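You operate a simulated robot arm through the tools that you are given. There is no shell and no other tool.

You run a simulated robot arm. Do the job below in one go: nothing can be reset, and whatever is moved stays where it is left.

## Task
Grind the coarse salt fine and tip it into the big steel bowl.
Fine: grind in the mortar with the wooden pestle; the mortar goes back to its place with the pestle in it.

The check looks at the end state, three seconds after you hand in, the way a careful person would. Anything else that was tipped, shoved, dropped, spilled or broken makes it a failure.

## Robot
A 6-joint arm with a two-finger parallel gripper, fixed in place. Base frame: the origin is at the foot of the arm, x ahead of it, y to its left, z up; the work surface is at about z = 880. Lengths are in mm, angles in rad, forces in N, time in s.
With the tool pointing down near the work surface it reaches from about 320 to 700 mm from the base axis. Its first joint turns from -2.897 to 2.897 rad. Payload 4.1 kg.
The TCP is the grasp point between the finger pads, 23 mm short of the fingertips. In the tool frame z runs along the fingers and y along their closing line. Largest opening 94 mm; finger width 38, thickness 10; the body of the gripper, 54 by 96 mm, starts 39 mm behind the TCP.
Orientation is that of the tool frame in the base frame, as a unit quaternion [x, y, z, w]. With the fingers straight down and closing along the base's y, the tool's x points along the base's -x, its y along +y and its z along -z.

## Interface
- The arm moves only by the tool arm_command. Its argument "targets" is a list of rows, each an object of numbers (a shift or turn left out is 0, a gripper value left out holds the last): "x", "y", "z": the shift along the base's x, y, z in cm; "ax", "ay", "az": the turn, a rotation vector about the base's x, y, z in rad. In form: [{"x": .., "y": .., "z": .., "ax": .., "ay": .., "az": ..}, ...]. A call has 1 to 20 rows; each row shifts and turns the commanded pose from where the row before left it. "jaw" is the opening in per cent of the stroke, from 0 (shut) to 100 (fully open), set as the call begins (left out, the last holds). A row lasts 0.2 s, in which the tool goes at most 50 mm and 0.15 rad; a call with a longer step from one row to the next is refused whole, and so is a gripper value outside its range. A pose out of reach is approached as far as the arm can. The call stops where the force on the tool passes 40 N (or 10 N more than at its start, if that is more) or the arm is blocked; 0.2 s more then pass. Each finger travels about 45 mm/s and halts on what it meets, pressing with about 38 N; the grip force reading is that of the motor and also rises with nothing between the fingers. The clock runs only during rows and for 0.2 s after the last one: add rows that do not move to give the fingers time. The reply holds the time, the measured pose of the TCP, the force on the tool along the base axes, the opening and the grip force, in the units named above and with some noise, with the torque about the TCP (base axes, N m) and any sound that the robot's microphone picked up, and new pictures: "show" is both (left out), scene, wrist or none.
- Cameras (640 x 400 px; columns grow to the right, rows downward): "scene" is fixed at [49.3, 646.8, 1670.4]; the picture's right is [-0.89, -0.46, 0.00], its down [-0.39, 0.76, -0.51] and it looks along [0.23, -0.46, -0.86] (base axes); focal length 249 px, centre (320, 200). "wrist" rides on the gripper at [87, 16, -74] in the tool frame; the picture's right is [-0.18, 0.98, 0.00], its down [-0.58, -0.11, -0.81] and it looks along [-0.79, -0.15, 0.59] (tool axes); focal length 243 px, centre (320, 200). There is no depth. A picture from a camera that has moved, and an enlarged one, comes with that camera's place and axes in the base frame and with its lens.
- move_column(by): slides the trunk up (or, below 0, down) by that many mm; the arm rides with it, the base frame stays. It gives what a move gives, with no picture.
- close_up(camera, box): a new picture of the part [left, top, right, bottom] of that camera's present view, enlarged. No time passes.
- sign_off(): hands the job in; it is judged then, once.

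Places have to be worked out from the pictures, the camera data and where the tool is seen. Open the gripper and draw the arm clear of the work before you hand the job in, unless the task says otherwise.

The tools are called after ">>>" as name(argument=value, ...) on one line, values as JSON. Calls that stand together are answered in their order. arm_command: Moves the arm, as the interface text tells. Its arguments: {"type":"object","properties":{"targets":{"type":"array","items":{"type":"object","properties":{"x":{"type":"number"},"y":{"type":"number"},"z":{"type":"number"},"ax":{"type":"number"},"ay":{"type":"number"},"az":{"type":"number"}}}},"jaw":{"type":"number"},"show":{"type":"string","enum":["both","scene","wrist","none"]}},"required":["targets"]} The other tools are called the same way: move_column (by) slides the trunk up or down; close_up (camera, box) takes an enlarged picture of a part of a camera's view; sign_off () hands the job in.

At the start:

```text
time_s: 0.0
ee_pos: [394.5, 158.9, 1285.8]
ee_rot: [0.001, 1.0, 0.0, -0.001]
force: [-0.2, 0.2, -0.6]
torque: [-0.02, 0.0, -0.03]
grip_width: 94.0
grip_force: 0.0
trunk travel left (down, up): [-525.0, 65.0]
```

scene: 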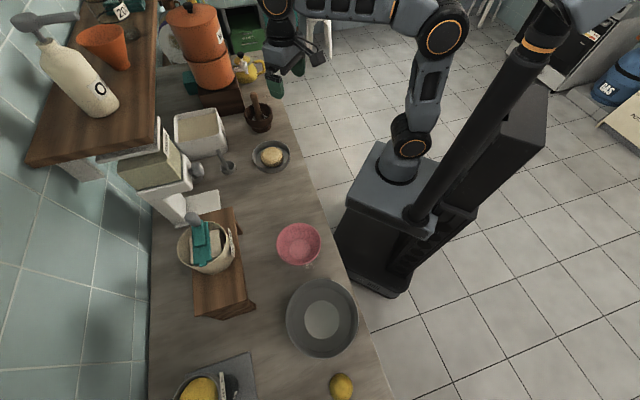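
wrist: 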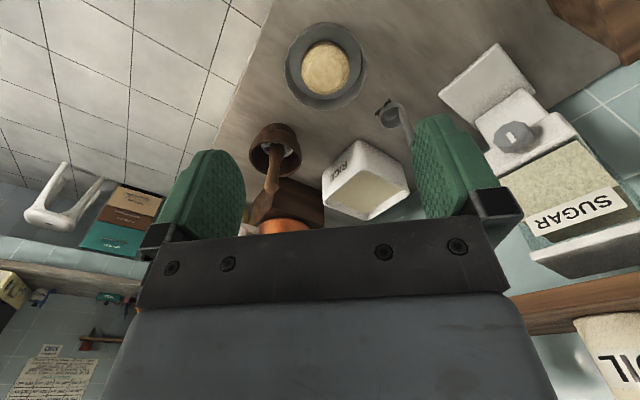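

I'll first take enlarged views of the scene to identify the mortar, salt, and bowl.

>>> close_up(camera="scene", box=[140, 60, 340, 185])

>>> close_up(camera="scene", box=[140, 180, 380, 400])

>>> close_up(camera="wrist", box=[200, 10, 640, 285])

>>> close_up(camera="scene", box=[0, 0, 200, 180])

```text
3.20 times, centred on (240, 122) of scene
camera zoom: at [49.3, 646.8, 1670.4], right [-0.89, -0.46, 0.0], down [-0.39, 0.76, -0.51], along [0.23, -0.46, -0.86], focal length 796 px, centre (576, 448)
```

zoom: 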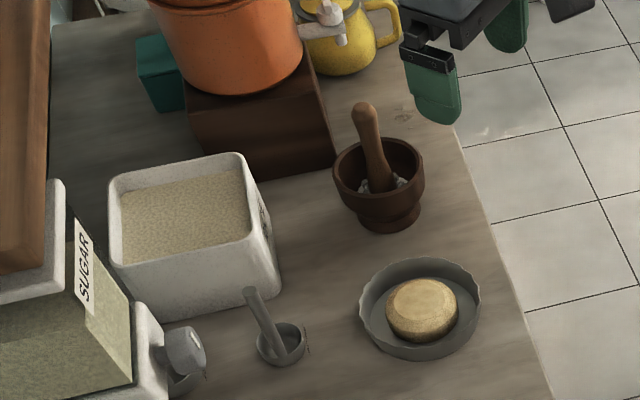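

```text
1.82 times, centred on (260, 290) of scene
camera zoom: at [49.3, 646.8, 1670.4], right [-0.89, -0.46, 0.0], down [-0.39, 0.76, -0.51], along [0.23, -0.46, -0.86], focal length 452 px, centre (429, 36)
```

zoom: 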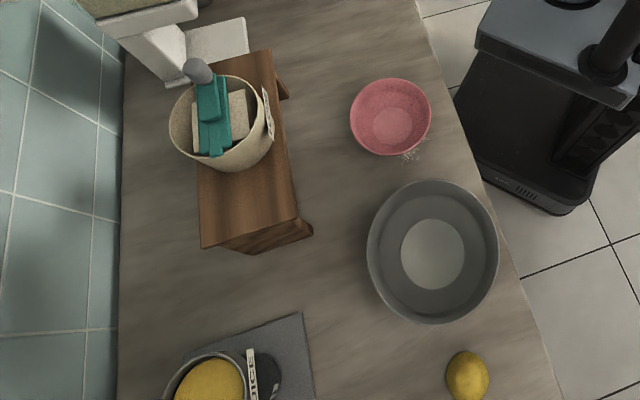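

```text
1.45 times, centred on (420, 148) of wrist
camera zoom: at [306.9, 176.3, 1360.8], right [0.18, 0.98, 0.0], down [0.58, -0.11, 0.81], along [0.79, -0.15, -0.59], focal length 353 px, centre (174, 276)
```

zoom: 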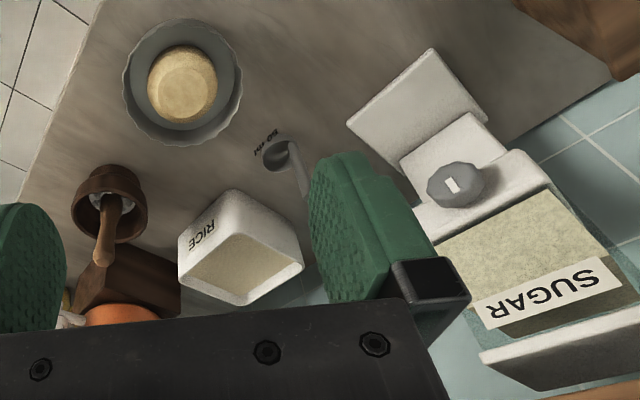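

```text
2.22 times, centred on (100, 90) of scene
camera zoom: at [49.3, 646.8, 1670.4], right [-0.89, -0.46, 0.0], down [-0.39, 0.76, -0.51], along [0.23, -0.46, -0.86], focal length 553 px, centre (809, 444)
```

zoom: 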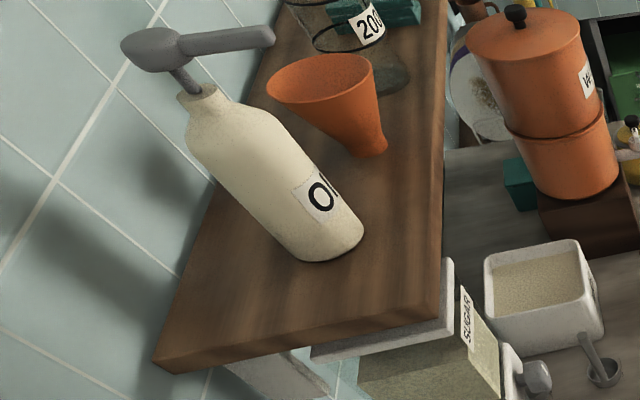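

The mortar with a pestle and some white chunks sits around (670, 0), and the big steel bowl is around (77, 572). I'll zoom in to see what is in the mortar, the pink bowl and the steel bowl.

>>> close_up(camera="scene", box=[235, 85, 285, 140])

>>> close_up(camera="wrist", box=[230, 110, 330, 230])

>>> close_up(camera="scene", box=[260, 210, 380, 370])

>>> close_up(camera="scene", box=[150, 180, 260, 330])

>>> close_up(camera="scene", box=[80, 0, 340, 90])

>>> close_up(camera="scene", box=[150, 320, 390, 400])

```text
7.27 times, centred on (260, 112) of scene
camera zoom: at [49.3, 646.8, 1670.4], right [-0.89, -0.46, 0.0], down [-0.39, 0.76, -0.51], along [0.23, -0.46, -0.86], focal length 1808 px, centre (756, 836)
```

zoom: 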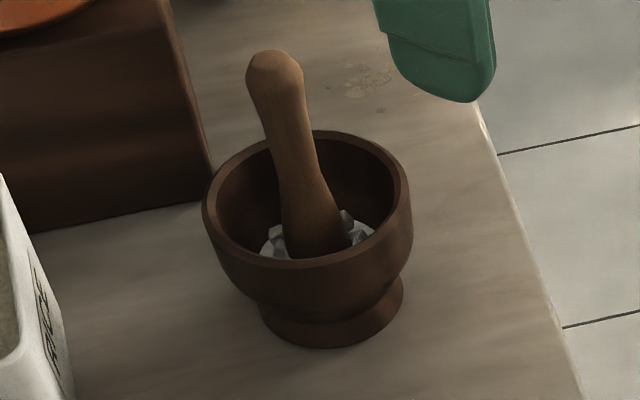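

```text
3.33 times, centred on (280, 170) of wrist
camera zoom: at [306.9, 176.3, 1360.8], right [0.18, 0.98, 0.0], down [0.58, -0.11, 0.81], along [0.79, -0.15, -0.59], focal length 809 px, centre (453, 300)
```

zoom: 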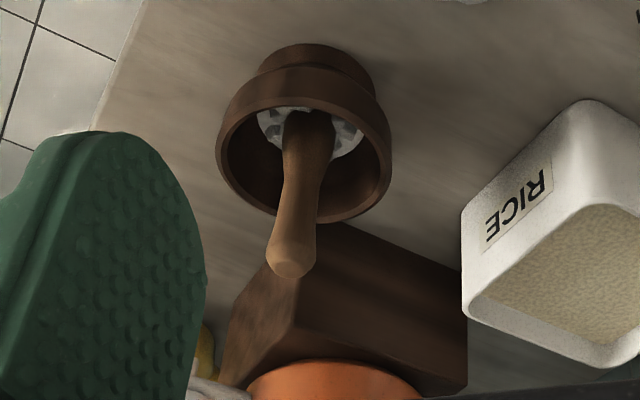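

```text
2.50 times, centred on (320, 290) of scene
camera zoom: at [49.3, 646.8, 1670.4], right [-0.89, -0.46, 0.0], down [-0.39, 0.76, -0.51], along [0.23, -0.46, -0.86], focal length 622 px, centre (320, -25)
```

zoom: 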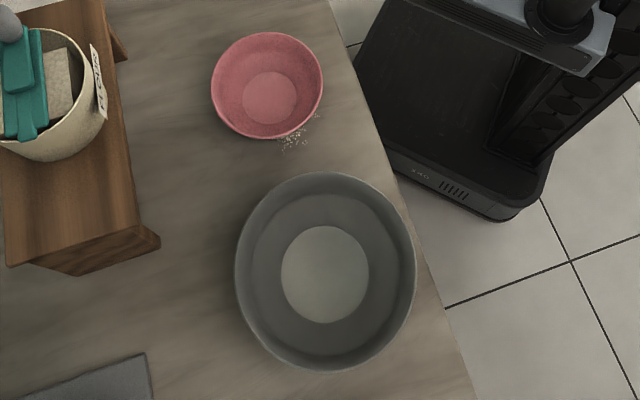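

```text
2.67 times, centred on (205, 255) of scene
camera zoom: at [49.3, 646.8, 1670.4], right [-0.89, -0.46, 0.0], down [-0.39, 0.76, -0.51], along [0.23, -0.46, -0.86], focal length 663 px, centre (627, 53)
```

zoom: 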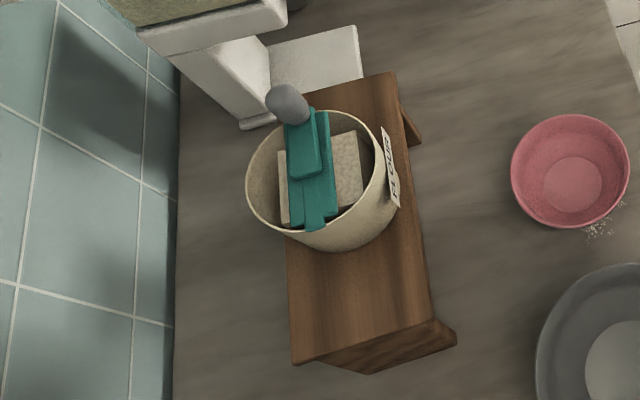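

```text
2.46 times, centred on (210, 45) of scene
camera zoom: at [49.3, 646.8, 1670.4], right [-0.89, -0.46, 0.0], down [-0.39, 0.76, -0.51], along [0.23, -0.46, -0.86], focal length 612 px, centre (591, 582)
```

zoom: 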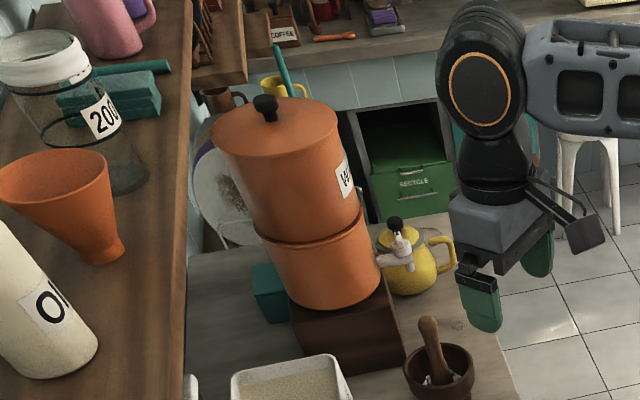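

```text
2.67 times, centred on (270, 360) of scene
camera zoom: at [49.3, 646.8, 1670.4], right [-0.89, -0.46, 0.0], down [-0.39, 0.76, -0.51], along [0.23, -0.46, -0.86], focal length 663 px, centre (453, -227)
```

zoom: 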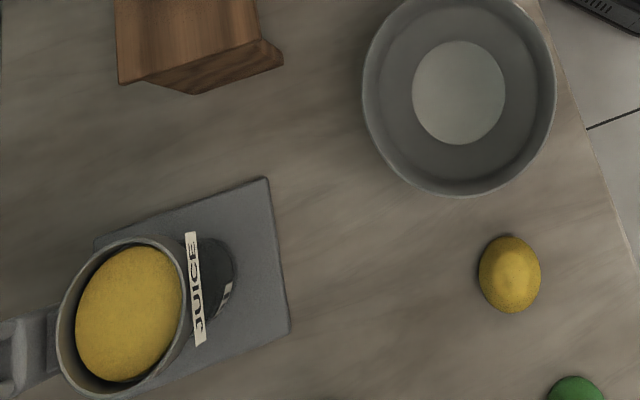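

The white chunks under the pestle are the coarse salt, already in the mortar (centre about (669, 1), rim z about 952, rim roughly 120 mm across). I'll move the arm over there at a safe height to look with the wrist camera.

>>> arm_command(targets=[{"x": 2.1, "y": -2.65, "z": -2.0}, {"x": 2.1, "y": -2.65, "z": -2.0}, {"x": 2.1, "y": -2.65, "z": -2.0}, {"x": 2.1, "y": -2.65, "z": -2.0}, {"x": 2.1, "y": -2.65, "z": -2.0}, {"x": 2.1, "y": -2.65, "z": -2.0}, {"x": 0}], jaw=100, show="both")

```text
time_s: 1.6
ee_pos: [518.8, 1.1, 1164.7]
ee_rot: [-0.001, 1.0, 0.0, 0.0]
force: [1.1, -0.1, -0.8]
torque: [0.0, 0.02, 0.0]
grip_width: 94.0
grip_force: 0.2
trunk travel left (down, up): [-525.0, 65.0]
camera wrist: at [432.1, 18.0, 1240.1], right [0.18, 0.98, 0.0], down [0.58, -0.11, 0.81], along [0.79, -0.15, -0.59], focal length 243 px, centre (320, 200)
```

scene: 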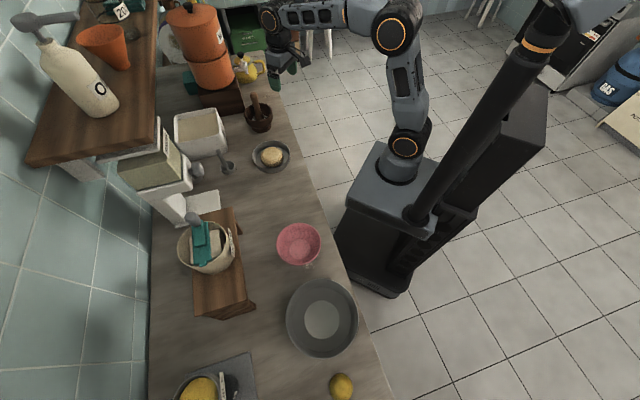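
wrist: 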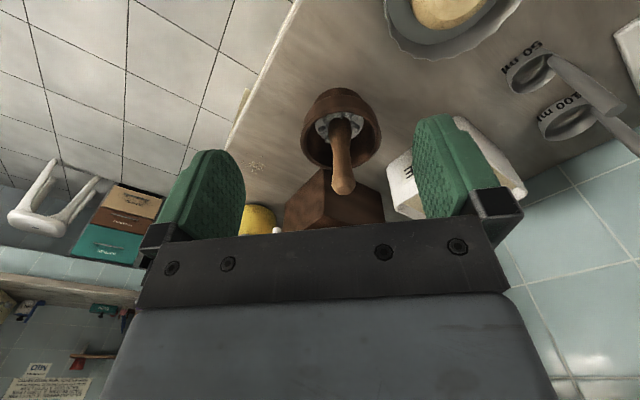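

The mortar is visible between the fingers. I'll zoom in on it in both views.

>>> close_up(camera="wrist", box=[280, 75, 400, 205])

>>> close_up(camera="scene", box=[230, 40, 330, 140])

```text
3.08 times, centred on (340, 140) of wrist
camera zoom: at [432.1, 18.0, 1240.1], right [0.18, 0.98, 0.0], down [0.58, -0.11, 0.81], along [0.79, -0.15, -0.59], focal length 746 px, centre (258, 385)
```

zoom: 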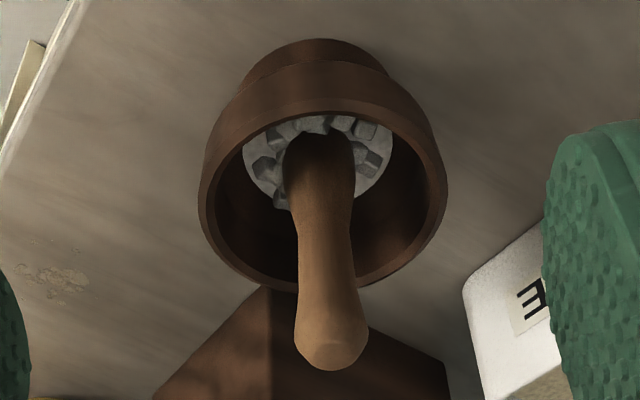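

```text
4.00 times, centred on (280, 90) of scene
camera zoom: at [49.3, 646.8, 1670.4], right [-0.89, -0.46, 0.0], down [-0.39, 0.76, -0.51], along [0.23, -0.46, -0.86], focal length 995 px, centre (480, 640)
```

zoom: 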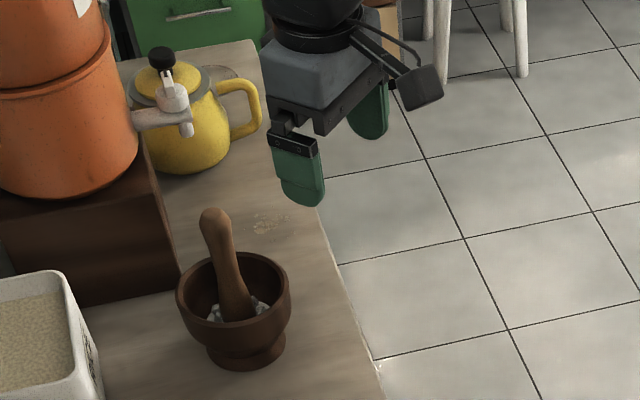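

The pestle stands nearly upright at about (669, 3), with its knob at z about 1045 and a neck about 24 mm thick near z 995. I'll pitch the tool forward by about 70° so I can grip the neck from the side; that also lets me lay the pestle flat later.

>>> arm_command(targets=[{"ay": -0.136, "z": -0.5}, {"ay": -0.136, "z": -0.5}, {"ay": -0.136, "z": -0.5}, {"ay": -0.136, "z": -0.5}, {"ay": -0.136, "z": -0.5}, {"ay": -0.136, "z": -0.5}, {"ay": -0.136, "z": -0.5}, {"ay": -0.136, "z": -0.5}, {"ay": -0.136, "z": -0.5}, {"x": 0}], show="both")

```text
time_s: 3.8
ee_pos: [519.7, 0.8, 1119.7]
ee_rot: [0.0, 0.819, 0.0, 0.574]
force: [0.4, -0.5, -1.0]
torque: [0.02, 0.01, 0.03]
grip_width: 94.0
grip_force: 0.0
trunk travel left (down, up): [-525.0, 65.0]
camera wrist: at [419.9, 17.0, 1064.4], right [0.06, 0.98, 0.17], down [-0.56, -0.11, 0.82], along [0.83, -0.15, 0.55], focal length 243 px, centre (320, 200)
```

scene: 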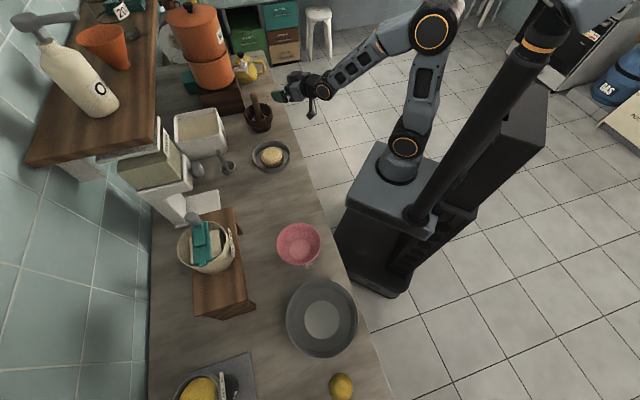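
wrist: 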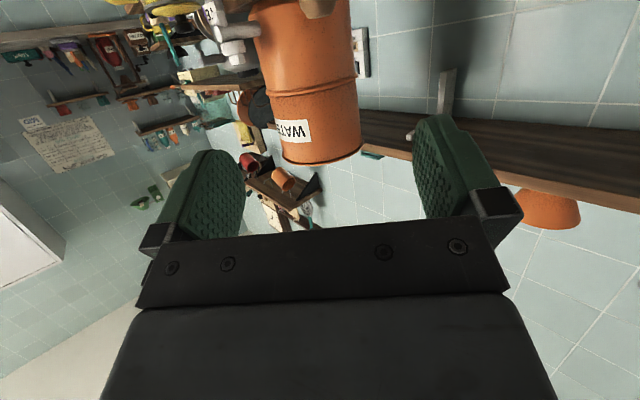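

The pitch is as commanded. Now I lower to z about 1000 short of the mortar and check the scene before advancing to the pestle.

>>> arm_command(targets=[{"x": 1.5, "y": 0.1, "z": -4}, {"x": 1.5, "y": 0.1, "z": -4}, {"x": 1.5, "y": 0.06, "z": -4}, {"x": 0}], show="both")

>>> close_up(camera="scene", box=[230, 70, 350, 145])

```text
time_s: 4.8
ee_pos: [566.8, 3.8, 1000.3]
ee_rot: [0.0, 0.818, 0.0, 0.575]
force: [0.4, -0.1, -0.8]
torque: [-0.01, 0.0, 0.0]
grip_width: 94.1
grip_force: 0.0
trunk travel left (down, up): [-525.0, 65.0]
camera wrist: at [466.8, 20.3, 944.4], right [0.06, 0.98, 0.17], down [-0.56, -0.11, 0.82], along [0.83, -0.15, 0.54], focal length 243 px, centre (320, 200)
```

scene: 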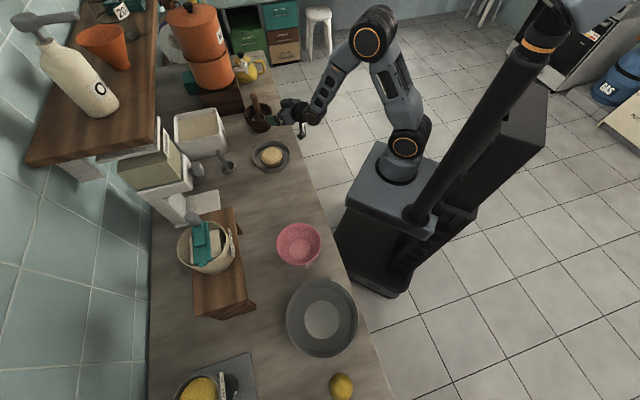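
wrist: 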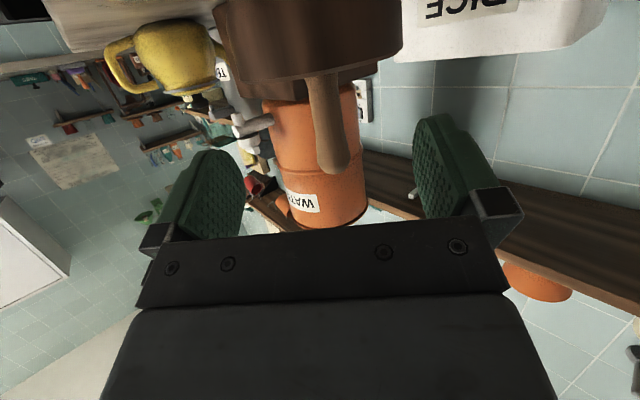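

```text
5.33 times, centred on (290, 108) of scene
camera zoom: at [49.3, 646.8, 1670.4], right [-0.89, -0.46, 0.0], down [-0.39, 0.76, -0.51], along [0.23, -0.46, -0.86], focal length 1326 px, centre (480, 693)
```

zoom: 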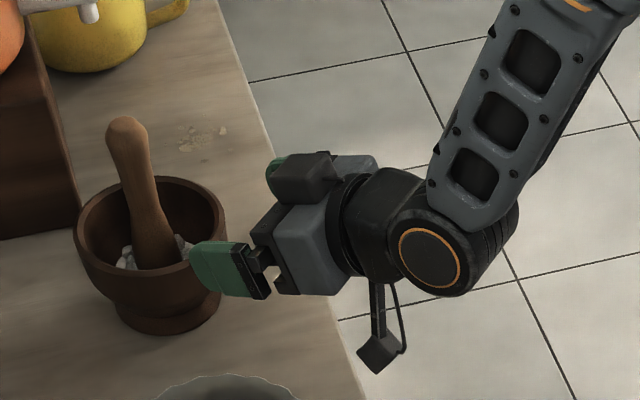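

The fingers straddle the line to the pestle (y about 3.5) and clear the rim. I advance about 88 mm to bring the neck near the fingertips.

>>> arm_command(targets=[{"x": 3}, {"x": 3}, {"x": 2.8}, {"x": 0}], show="both")

>>> close_up(camera="scene", box=[230, 80, 310, 140])

```text
time_s: 5.8
ee_pos: [651.7, 3.3, 1001.8]
ee_rot: [-0.001, 0.819, 0.0, 0.574]
force: [-0.3, 0.5, -0.2]
torque: [-0.01, 0.01, 0.03]
grip_width: 94.1
grip_force: 0.1
trunk travel left (down, up): [-525.0, 65.0]
camera wrist: at [551.5, 19.4, 944.6], right [0.06, 0.98, 0.17], down [-0.56, -0.11, 0.82], along [0.83, -0.15, 0.54], focal length 243 px, centre (320, 200)
```

scene: 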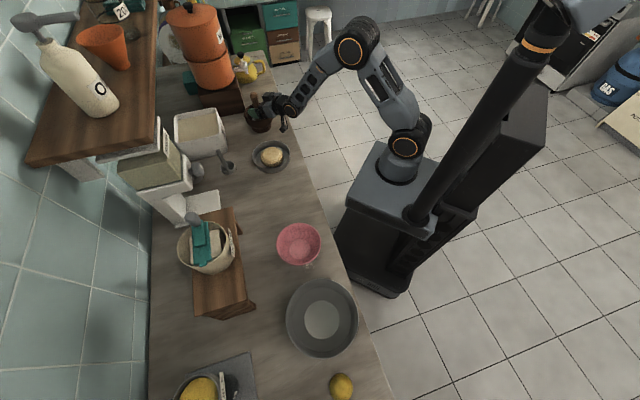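
wrist: 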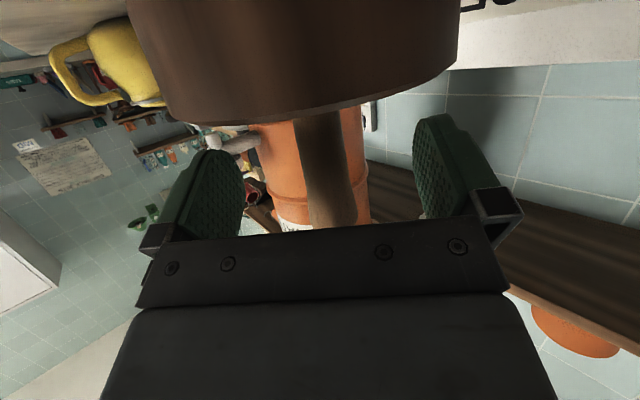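

```text
6.67 times, centred on (270, 110) of scene
camera zoom: at [49.3, 646.8, 1670.4], right [-0.89, -0.46, 0.0], down [-0.39, 0.76, -0.51], along [0.23, -0.46, -0.86], focal length 1658 px, centre (653, 800)
```

zoom: 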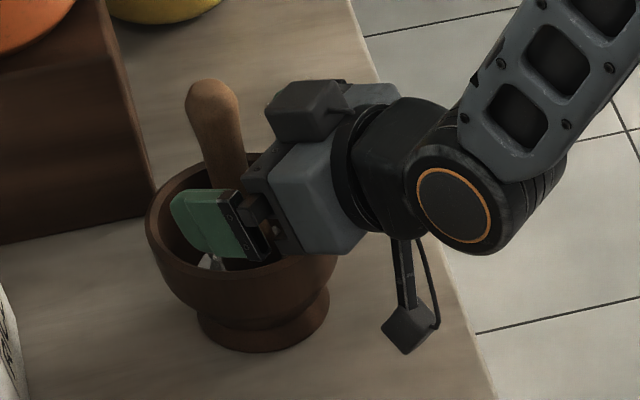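

The neck sits between the fingers. I nudge 3 mm forward and close onto it.

>>> arm_command(targets=[{"x": 0.3}, {"x": 0}, {"x": 0}, {"x": 0}, {"x": 0}, {"x": 0}, {"x": 0}], jaw=0, show="both")

>>> close_up(camera="scene", box=[230, 80, 310, 140])

```text
time_s: 7.4
ee_pos: [655.1, 2.9, 999.9]
ee_rot: [-0.001, 0.819, 0.0, 0.574]
force: [0.1, 0.4, 0.4]
torque: [0.05, -0.05, 0.02]
grip_width: 25.7
grip_force: 37.4
trunk travel left (down, up): [-525.0, 65.0]
camera wrist: at [554.5, 19.8, 945.0], right [0.06, 0.98, 0.17], down [-0.56, -0.11, 0.82], along [0.83, -0.15, 0.54], focal length 243 px, centre (320, 200)
```

scene: 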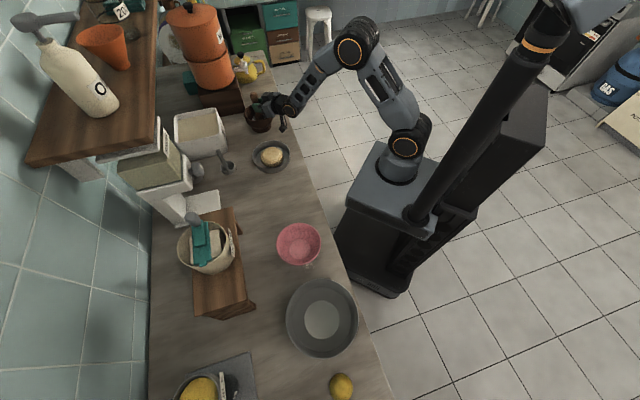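
wrist: 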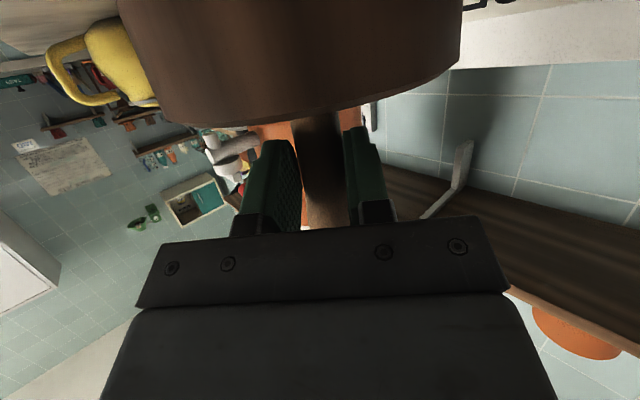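

```text
6.67 times, centred on (270, 110) of scene
camera zoom: at [49.3, 646.8, 1670.4], right [-0.89, -0.46, 0.0], down [-0.39, 0.76, -0.51], along [0.23, -0.46, -0.86], focal length 1658 px, centre (653, 800)
```

zoom: 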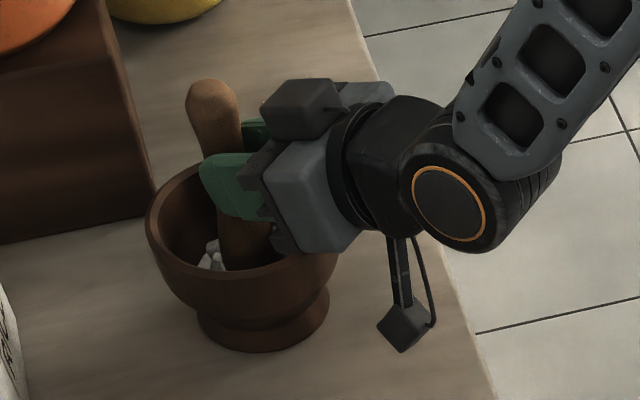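

I have the neck gripped at 25.7 mm. Now I press gently downward to feel the contact force.

>>> arm_command(targets=[{"z": -0.2}, {"x": 0}], show="none")

```text
time_s: 8.0
ee_pos: [656.5, 4.4, 1000.3]
ee_rot: [0.001, 0.817, -0.001, 0.576]
force: [-2.2, 0.5, 7.6]
torque: [-0.01, 0.05, 0.05]
grip_width: 25.6
grip_force: 37.8
trunk travel left (down, up): [-525.0, 65.0]
```

The reaction is about 7.6 N, so the pestle is seated on the salt. I'll press a bit more and do a first small circular stroke (8 mm radius), watching forces and sound.

>>> arm_command(targets=[{"z": -0.1}, {"x": 0.4}, {"x": 0.4}, {"x": -0.107, "y": 0.4}, {"x": -0.293, "y": 0.293}, {"x": -0.4, "y": 0.107}, {"x": -0.4, "y": -0.107}, {"x": -0.293, "y": -0.293}, {"x": -0.107, "y": -0.4}, {"x": 0.107, "y": -0.4}, {"x": 0.293, "y": -0.293}, {"x": 0.4, "y": -0.107}, {"x": 0.4, "y": 0.107}, {"x": 0.293, "y": 0.293}, {"x": 0.107, "y": 0.4}, {"x": -0.4}, {"x": -0.4}], show="both")

>>> close_up(camera="scene", box=[230, 80, 310, 140])

```text
time_s: 11.6
ee_pos: [655.7, 2.3, 997.9]
ee_rot: [0.0, 0.819, 0.0, 0.574]
force: [2.0, 0.7, 4.2]
torque: [0.06, -0.34, -0.02]
grip_width: 24.7
grip_force: 37.7
trunk travel left (down, up): [-525.0, 65.0]
camera wrist: at [556.1, 19.7, 942.2], right [0.06, 0.98, 0.17], down [-0.56, -0.11, 0.82], along [0.83, -0.15, 0.54], focal length 243 px, centre (320, 200)
```

scene: 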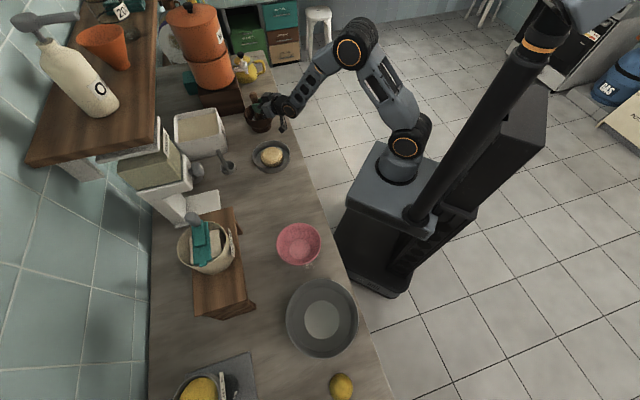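
wrist: 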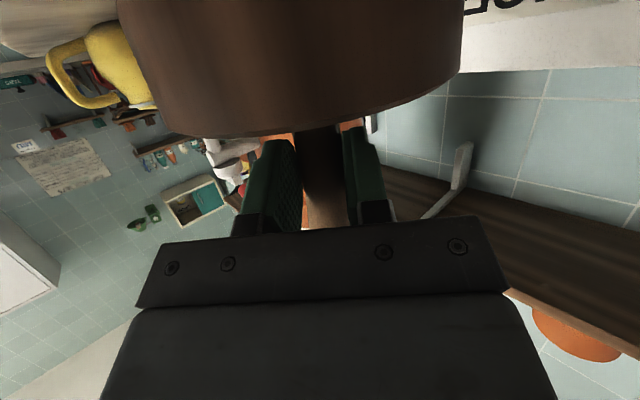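

```text
6.67 times, centred on (270, 110) of scene
camera zoom: at [49.3, 646.8, 1670.4], right [-0.89, -0.46, 0.0], down [-0.39, 0.76, -0.51], along [0.23, -0.46, -0.86], focal length 1658 px, centre (653, 800)
```

zoom: 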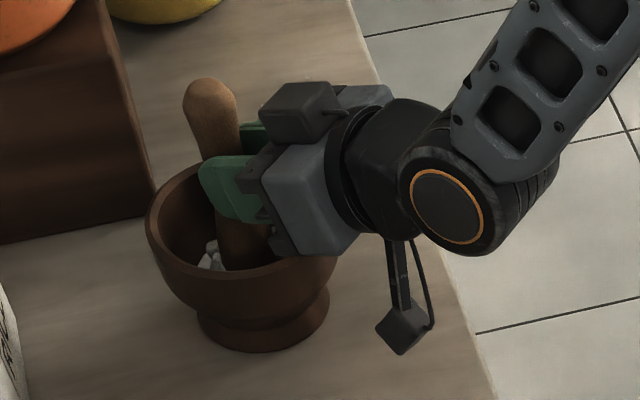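

The circle ran smoothly at a light load (about 4 N) and the mortar hasn't shifted, but the chunks still look coarse. I'll press a little harder and grind on a larger circle (15 mm).

>>> arm_command(targets=[{"z": -0.25}, {"x": 0.75}, {"x": 0.75}, {"x": -0.2, "y": 0.75}, {"x": -0.549, "y": 0.549}, {"x": -0.75, "y": 0.2}, {"x": -0.75, "y": -0.2}, {"x": -0.549, "y": -0.549}, {"x": -0.2, "y": -0.75}, {"x": 0.2, "y": -0.75}, {"x": 0.549, "y": -0.549}, {"x": 0.75, "y": -0.2}, {"x": 0.75, "y": 0.2}, {"x": 0.549, "y": 0.549}, {"x": 0.2, "y": 0.75}, {"x": -0.75}, {"x": -0.75}], show="scene")

>>> close_up(camera="scene", box=[240, 90, 290, 130])

```text
time_s: 15.2
ee_pos: [656.4, 5.2, 996.1]
ee_rot: [-0.001, 0.818, 0.0, 0.575]
force: [4.6, -0.9, 9.9]
torque: [0.09, -0.57, -0.05]
grip_width: 24.9
grip_force: 37.9
trunk travel left (down, up): [-525.0, 65.0]
```

scene: 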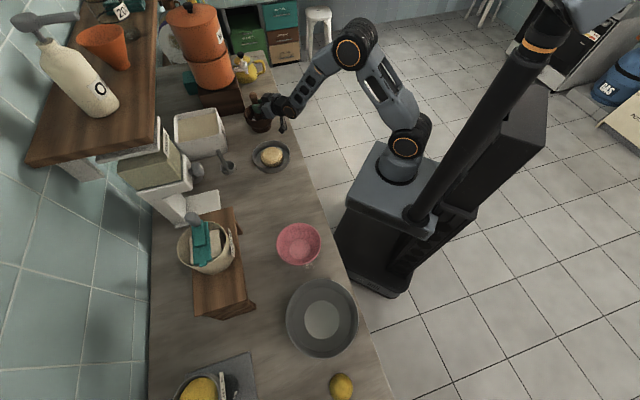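

```text
10.00 times, centred on (265, 110) of scene
camera zoom: at [49.3, 646.8, 1670.4], right [-0.89, -0.46, 0.0], down [-0.39, 0.76, -0.51], along [0.23, -0.46, -0.86], focal length 2487 px, centre (870, 1100)
```

zoom: 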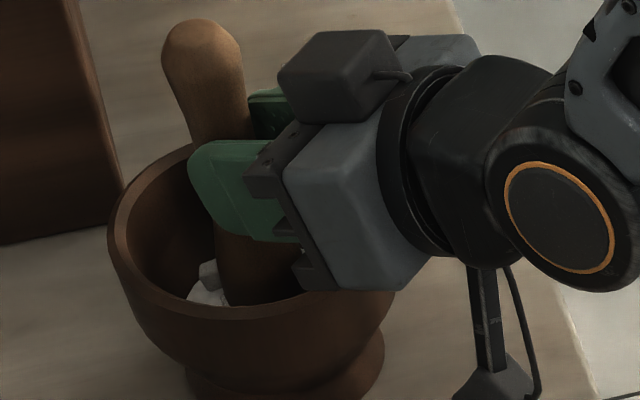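

The mortar hasn't moved, and there's some powder with a lump visible. I continue grinding with more circles at moderate pressure.

>>> arm_command(targets=[{"x": 0.75, "z": -0.1}, {"x": 0.75}, {"x": -0.2, "y": 0.75}, {"x": -0.549, "y": 0.549}, {"x": -0.75, "y": 0.2}, {"x": -0.75, "y": -0.2}, {"x": -0.549, "y": -0.549}, {"x": -0.2, "y": -0.75}, {"x": 0.2, "y": -0.75}, {"x": 0.549, "y": -0.549}, {"x": 0.75, "y": -0.2}, {"x": 0.75, "y": 0.2}, {"x": 0.549, "y": 0.549}, {"x": 0.2, "y": 0.75}, {"x": -0.2, "y": 0.75}, {"x": -0.549, "y": 0.549}, {"x": -0.75, "y": 0.2}, {"y": -0.75}, {"y": -0.75}], show="scene")

>>> close_up(camera="scene", box=[240, 90, 290, 130])

```text
time_s: 19.2
ee_pos: [656.4, 3.0, 994.5]
ee_rot: [0.001, 0.819, -0.001, 0.574]
force: [0.1, 0.0, 4.6]
torque: [0.03, -0.09, 0.0]
grip_width: 24.6
grip_force: 38.2
trunk travel left (down, up): [-525.0, 65.0]
```

scene: 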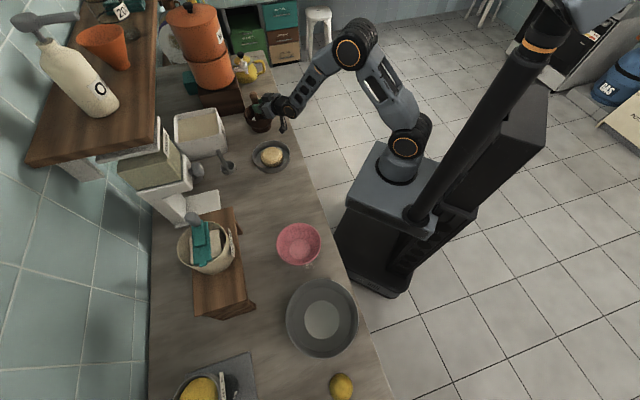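

```text
10.00 times, centred on (265, 110) of scene
camera zoom: at [49.3, 646.8, 1670.4], right [-0.89, -0.46, 0.0], down [-0.39, 0.76, -0.51], along [0.23, -0.46, -0.86], focal length 2487 px, centre (870, 1100)
```

zoom: 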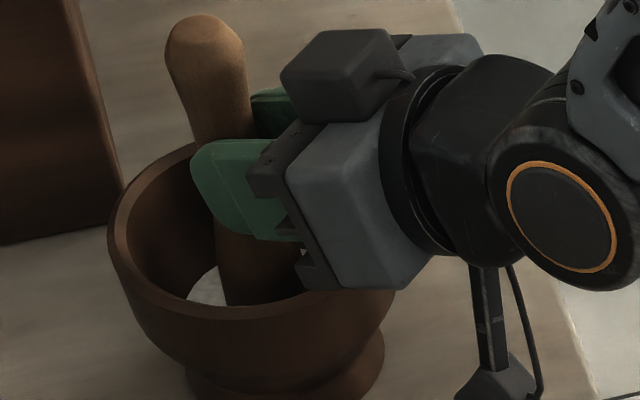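

The lumps are no longer visible, so the grinding is working. I'll do more passes at varied radii to be thorough.

>>> arm_command(targets=[{"x": 0.75, "z": -0.15}, {"x": 0.75}, {"x": -0.2, "y": 0.75}, {"x": -0.549, "y": 0.549}, {"x": -0.75, "y": 0.2}, {"x": -0.75, "y": -0.2}, {"x": -0.549, "y": -0.549}, {"x": -0.2, "y": -0.75}, {"x": 0.2, "y": -0.75}, {"x": 0.549, "y": -0.549}, {"x": 0.75, "y": -0.2}, {"x": 0.75, "y": 0.2}, {"x": 0.549, "y": 0.549}, {"x": 0.2, "y": 0.75}, {"x": -0.2, "y": 0.75}, {"x": -0.549, "y": 0.549}, {"x": -0.75, "y": 0.2}, {"y": -0.75}, {"y": -0.75}], show="none")

>>> arm_command(targets=[{"x": 0.4}, {"x": 0.4}, {"x": -0.107, "y": 0.4}, {"x": -0.293, "y": 0.293}, {"x": -0.4, "y": 0.107}, {"x": -0.4, "y": -0.107}, {"x": -0.293, "y": -0.293}, {"x": -0.107, "y": -0.4}, {"x": 0.107, "y": -0.4}, {"x": 0.293, "y": -0.293}, {"x": 0.4, "y": -0.107}, {"x": 0.4, "y": 0.107}, {"x": 0.293, "y": 0.293}, {"x": 0.107, "y": 0.4}, {"x": -0.4}, {"x": -0.4}], show="scene")

>>> close_up(camera="scene", box=[240, 90, 290, 130])

```text
time_s: 23.2
ee_pos: [655.9, 2.7, 992.7]
ee_rot: [0.0, 0.818, 0.0, 0.575]
force: [-0.4, 2.0, 5.9]
torque: [0.19, -0.12, 0.08]
grip_width: 24.6
grip_force: 38.0
trunk travel left (down, up): [-525.0, 65.0]
```

```text
time_s: 26.6
ee_pos: [655.9, 3.4, 992.9]
ee_rot: [0.0, 0.818, 0.0, 0.575]
force: [0.0, -0.6, 2.3]
torque: [0.0, -0.2, 0.02]
grip_width: 24.1
grip_force: 38.4
trunk travel left (down, up): [-525.0, 65.0]
```

scene: 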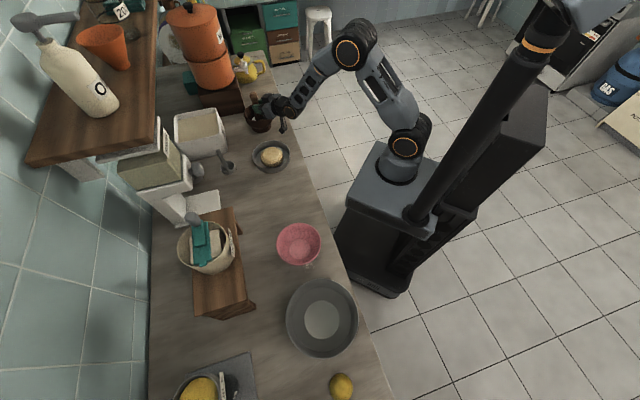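

```text
10.00 times, centred on (265, 110) of scene
camera zoom: at [49.3, 646.8, 1670.4], right [-0.89, -0.46, 0.0], down [-0.39, 0.76, -0.51], along [0.23, -0.46, -0.86], focal length 2487 px, centre (870, 1100)
```

zoom: 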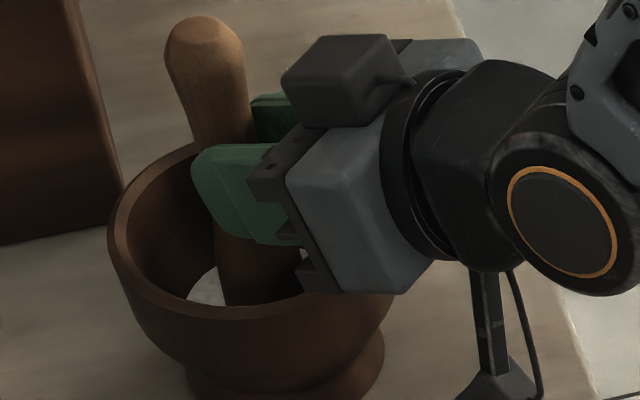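

The salt looks like a smooth powder. I'll lift the pestle straight up and inspect the mortar.

>>> arm_command(targets=[{"z": 1.5}, {"z": 2.5}, {"z": 3}, {"z": 3}, {"z": 3}, {"x": 0}], show="both")

>>> close_up(camera="scene", box=[225, 70, 305, 140])

```text
time_s: 28.0
ee_pos: [656.6, 5.1, 1124.9]
ee_rot: [0.0, 0.819, -0.001, 0.574]
force: [-0.1, -0.2, -0.1]
torque: [-0.01, 0.02, 0.02]
grip_width: 24.5
grip_force: 38.0
trunk travel left (down, up): [-525.0, 65.0]
camera wrist: at [556.4, 21.4, 1068.6], right [0.06, 0.98, 0.17], down [-0.56, -0.11, 0.82], along [0.83, -0.15, 0.54], focal length 243 px, centre (320, 200)
```

scene: 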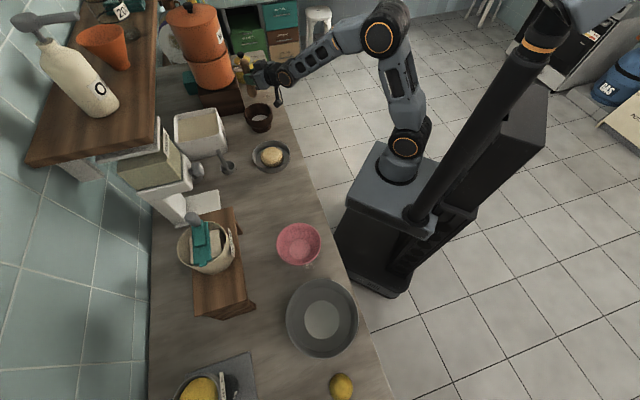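
wrist: 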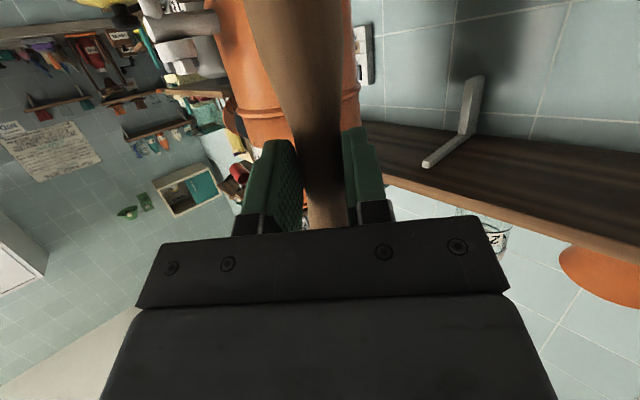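

```text
5.71 times, centred on (265, 105) of scene
camera zoom: at [49.3, 646.8, 1670.4], right [-0.89, -0.46, 0.0], down [-0.39, 0.76, -0.51], along [0.23, -0.46, -0.86], focal length 1421 px, centre (634, 743)
```

zoom: 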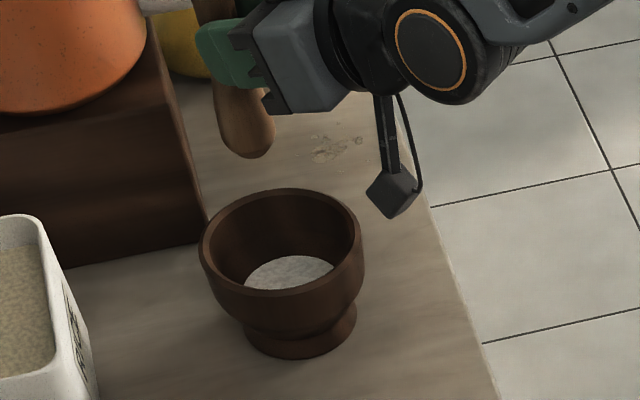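

The salt now looks like a flat bed of powder. I'll zoom in tighter to confirm it is fine.

>>> close_up(camera="scene", box=[246, 105, 276, 130])

>>> close_up(camera="scene", box=[230, 130, 390, 320])

```text
16.00 times, centred on (261, 118) of scene
camera zoom: at [49.3, 646.8, 1670.4], right [-0.89, -0.46, 0.0], down [-0.39, 0.76, -0.51], along [0.23, -0.46, -0.86], focal length 3979 px, centre (1264, 1520)
```

zoom: 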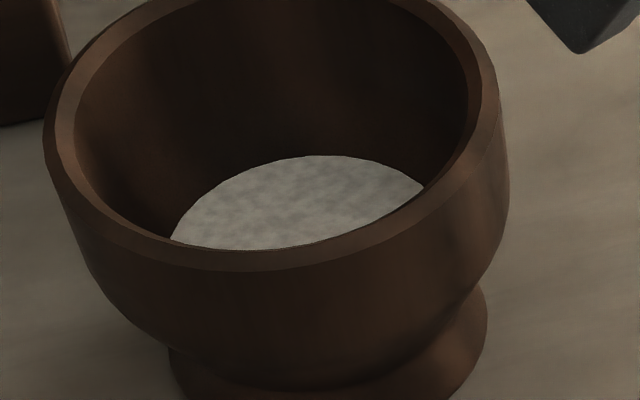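

```text
2.11 times, centred on (310, 225) of scene
camera zoom: at [49.3, 646.8, 1670.4], right [-0.89, -0.46, 0.0], down [-0.39, 0.76, -0.51], along [0.23, -0.46, -0.86], focal length 524 px, centre (341, 147)
```

zoom: 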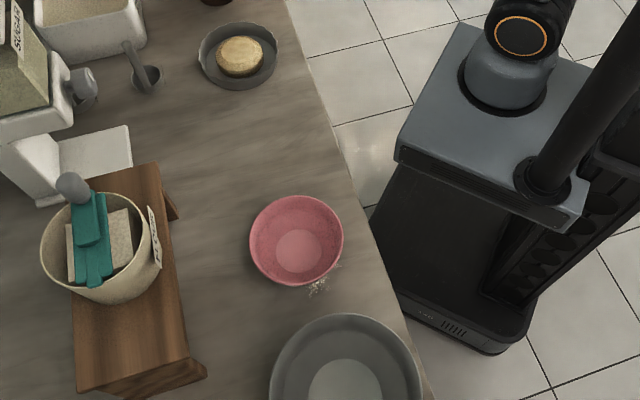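

The salt is uniformly fine. Now I carry the pestle, high above everything, toward the empty counter area around (400, 298) between the dish and the pink bowl, turning the tool with the arm's azimuth.

>>> arm_command(targets=[{"x": -2.834, "y": 3.254, "az": 0.071}, {"x": -2.834, "y": 3.254, "az": 0.071}, {"x": -2.834, "y": 3.254, "az": 0.071}, {"x": -2.834, "y": 3.254, "az": 0.071}, {"x": -2.834, "y": 3.254, "az": 0.071}, {"x": -2.834, "y": 3.254, "az": 0.071}, {"x": -2.834, "y": 3.254, "az": 0.071}, {"x": -2.834, "y": 3.254, "az": 0.071}, {"x": -2.834, "y": 3.254, "az": 0.071}, {"x": 0}], show="both")

```text
time_s: 30.2
ee_pos: [400.6, 296.3, 1123.0]
ee_rot: [-0.257, 0.777, 0.18, 0.546]
force: [0.1, 0.3, -0.8]
torque: [0.03, 0.0, 0.03]
grip_width: 24.3
grip_force: 38.2
trunk travel left (down, up): [-525.0, 65.0]
camera wrist: at [310.2, 250.6, 1067.6], right [-0.54, 0.83, 0.17], down [-0.38, -0.42, 0.82], along [0.75, 0.37, 0.54], focal length 243 px, centre (320, 200)
```

scene: 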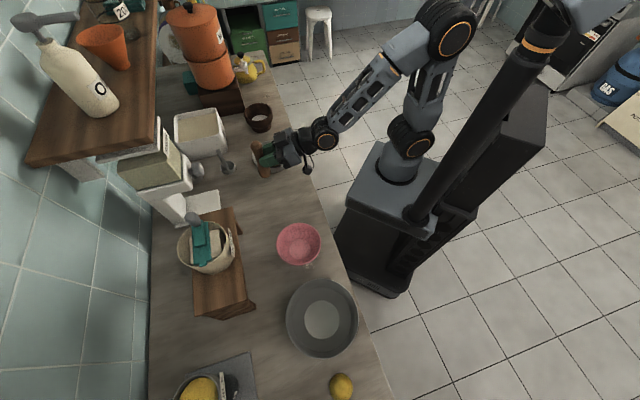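
wrist: 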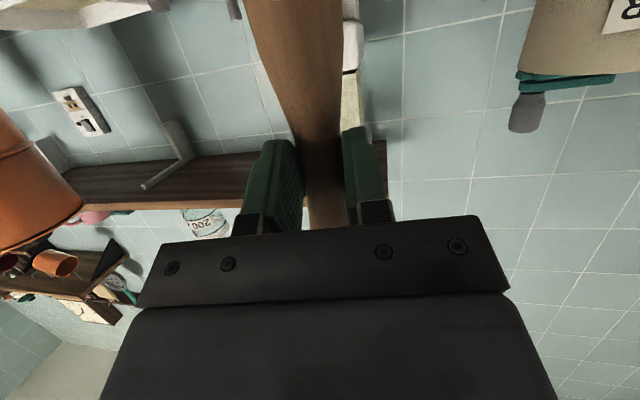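

I'm above the free area at (401, 296). Now I pitch the tool back by 90°, bringing the pestle horizontal with the tool about 20° past vertical.

>>> arm_command(targets=[{"ax": -0.0851, "ay": 0.1147}, {"ax": -0.0851, "ay": 0.1147}, {"ax": -0.0851, "ay": 0.1147}, {"ax": -0.0851, "ay": 0.1147}, {"ax": -0.0851, "ay": 0.1147}, {"ax": -0.0851, "ay": 0.1147}, {"ax": -0.0851, "ay": 0.1147}, {"ax": -0.0851, "ay": 0.1147}, {"ax": -0.0851, "ay": 0.1147}, {"ax": -0.0851, "ay": 0.1147}, {"ax": -0.0851, "ay": 0.1147}, {"x": 0}], show="both")

>>> close_up(camera="scene", box=[220, 120, 340, 215])

```text
time_s: 32.8
ee_pos: [365.8, 299.7, 1054.7]
ee_rot: [-0.327, 0.931, -0.16, -0.008]
force: [0.6, 0.4, 0.0]
torque: [-0.01, 0.0, -0.01]
grip_width: 24.8
grip_force: 37.5
out of reach, approached as far as the arm can: row 3, 6, 7, 8, 9, 10, 11
trunk travel left (down, up): [-525.0, 65.0]
camera wrist: at [280.5, 281.8, 1132.0], right [-0.46, 0.83, -0.31], down [0.45, 0.52, 0.73], along [0.77, 0.19, -0.61], focal length 243 px, centre (320, 200)
```

scene: 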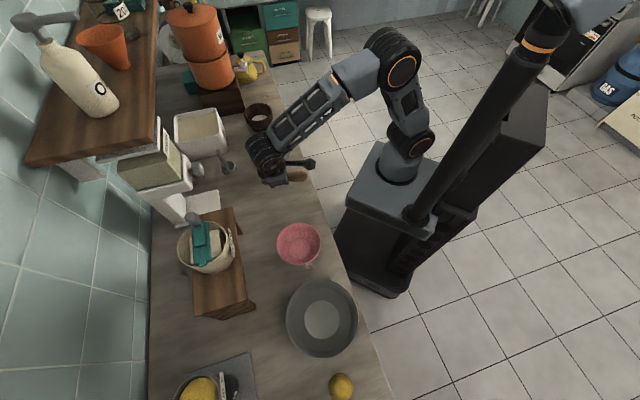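
wrist: 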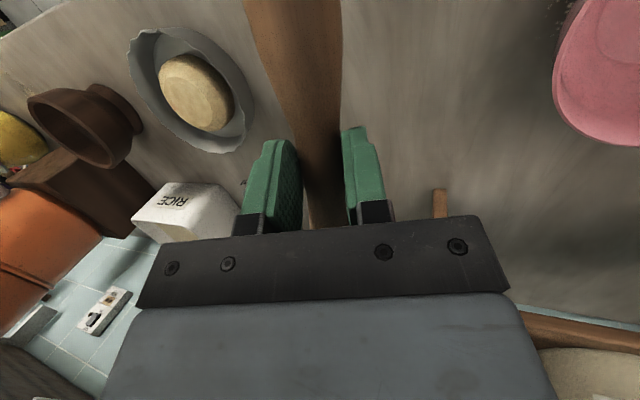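

```text
4.21 times, centred on (280, 168) of scene
camera zoom: at [49.3, 646.8, 1670.4], right [-0.89, -0.46, 0.0], down [-0.39, 0.76, -0.51], along [0.23, -0.46, -0.86], focal length 1047 px, centre (488, 337)
```

zoom: 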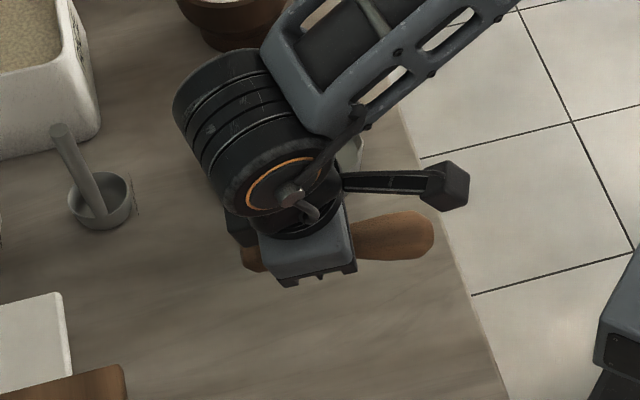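

The arm reported several rows as out of reach; it ended at (366, 300, 1055) with the tool tilted sideways by about 17°. The pestle is still held and safely high. I'll straighten the tool toward vertical in small steps and see whether it responds.

>>> arm_command(targets=[{"ax": 0.1, "ay": 0.03}, {"ax": 0.1, "ay": 0.03}, {"ax": 0.1, "ay": 0.03}, {"x": 0}], show="scene")

>>> close_up(camera="scene", box=[220, 100, 340, 215])

```text
time_s: 33.8
ee_pos: [372.7, 287.4, 1043.6]
ee_rot: [-0.332, 0.934, -0.134, 0.016]
force: [0.1, 0.0, -0.8]
torque: [0.01, -0.02, -0.03]
grip_width: 24.4
grip_force: 37.7
out of reach, approached as far as the arm can: row 1, 2, 3
trunk travel left (down, up): [-525.0, 65.0]
```

scene: 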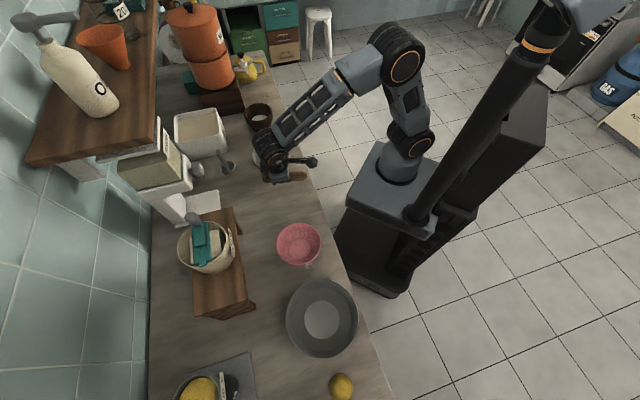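

```text
3.48 times, centred on (280, 158) of scene
camera zoom: at [49.3, 646.8, 1670.4], right [-0.89, -0.46, 0.0], down [-0.39, 0.76, -0.51], along [0.23, -0.46, -0.86], focal length 865 px, centre (459, 348)
```

zoom: 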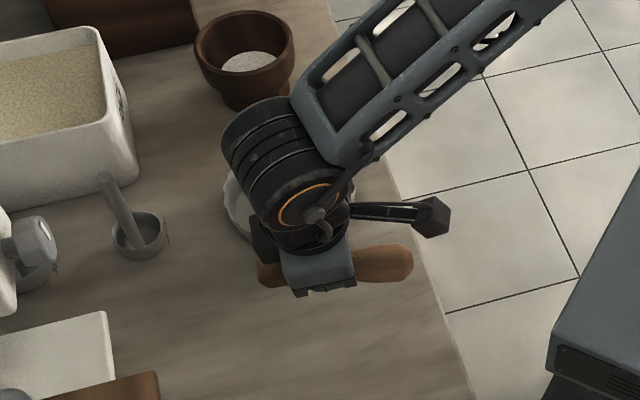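

The arm is only creeping toward the request, so a wrist joint seems to be at a limit. I'll look closely at the wrist to understand its configuration.

>>> close_up(camera="scene", box=[250, 120, 330, 190])

>>> close_up(camera="scene", box=[260, 10, 440, 190])

```text
5.71 times, centred on (290, 155) of scene
camera zoom: at [49.3, 646.8, 1670.4], right [-0.89, -0.46, 0.0], down [-0.39, 0.76, -0.51], along [0.23, -0.46, -0.86], focal length 1421 px, centre (491, 457)
```

zoom: 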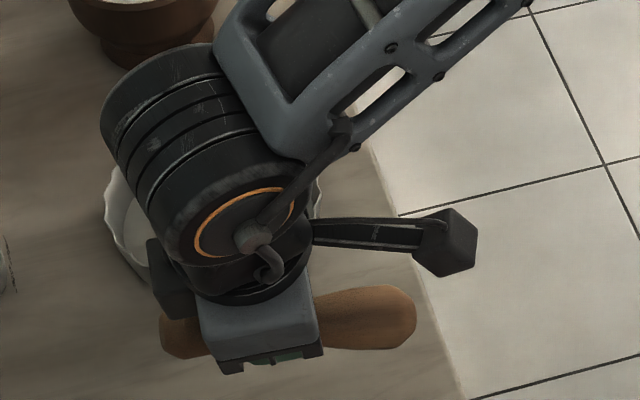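

```text
2.22 times, centred on (350, 100) of scene
camera zoom: at [49.3, 646.8, 1670.4], right [-0.89, -0.46, 0.0], down [-0.39, 0.76, -0.51], along [0.23, -0.46, -0.86], focal length 553 px, centre (253, 422)
```

zoom: 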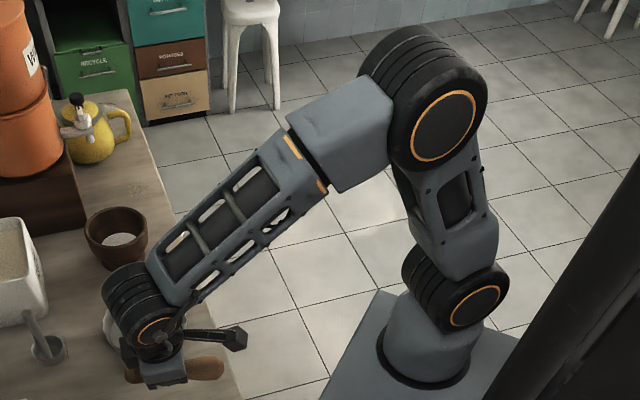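

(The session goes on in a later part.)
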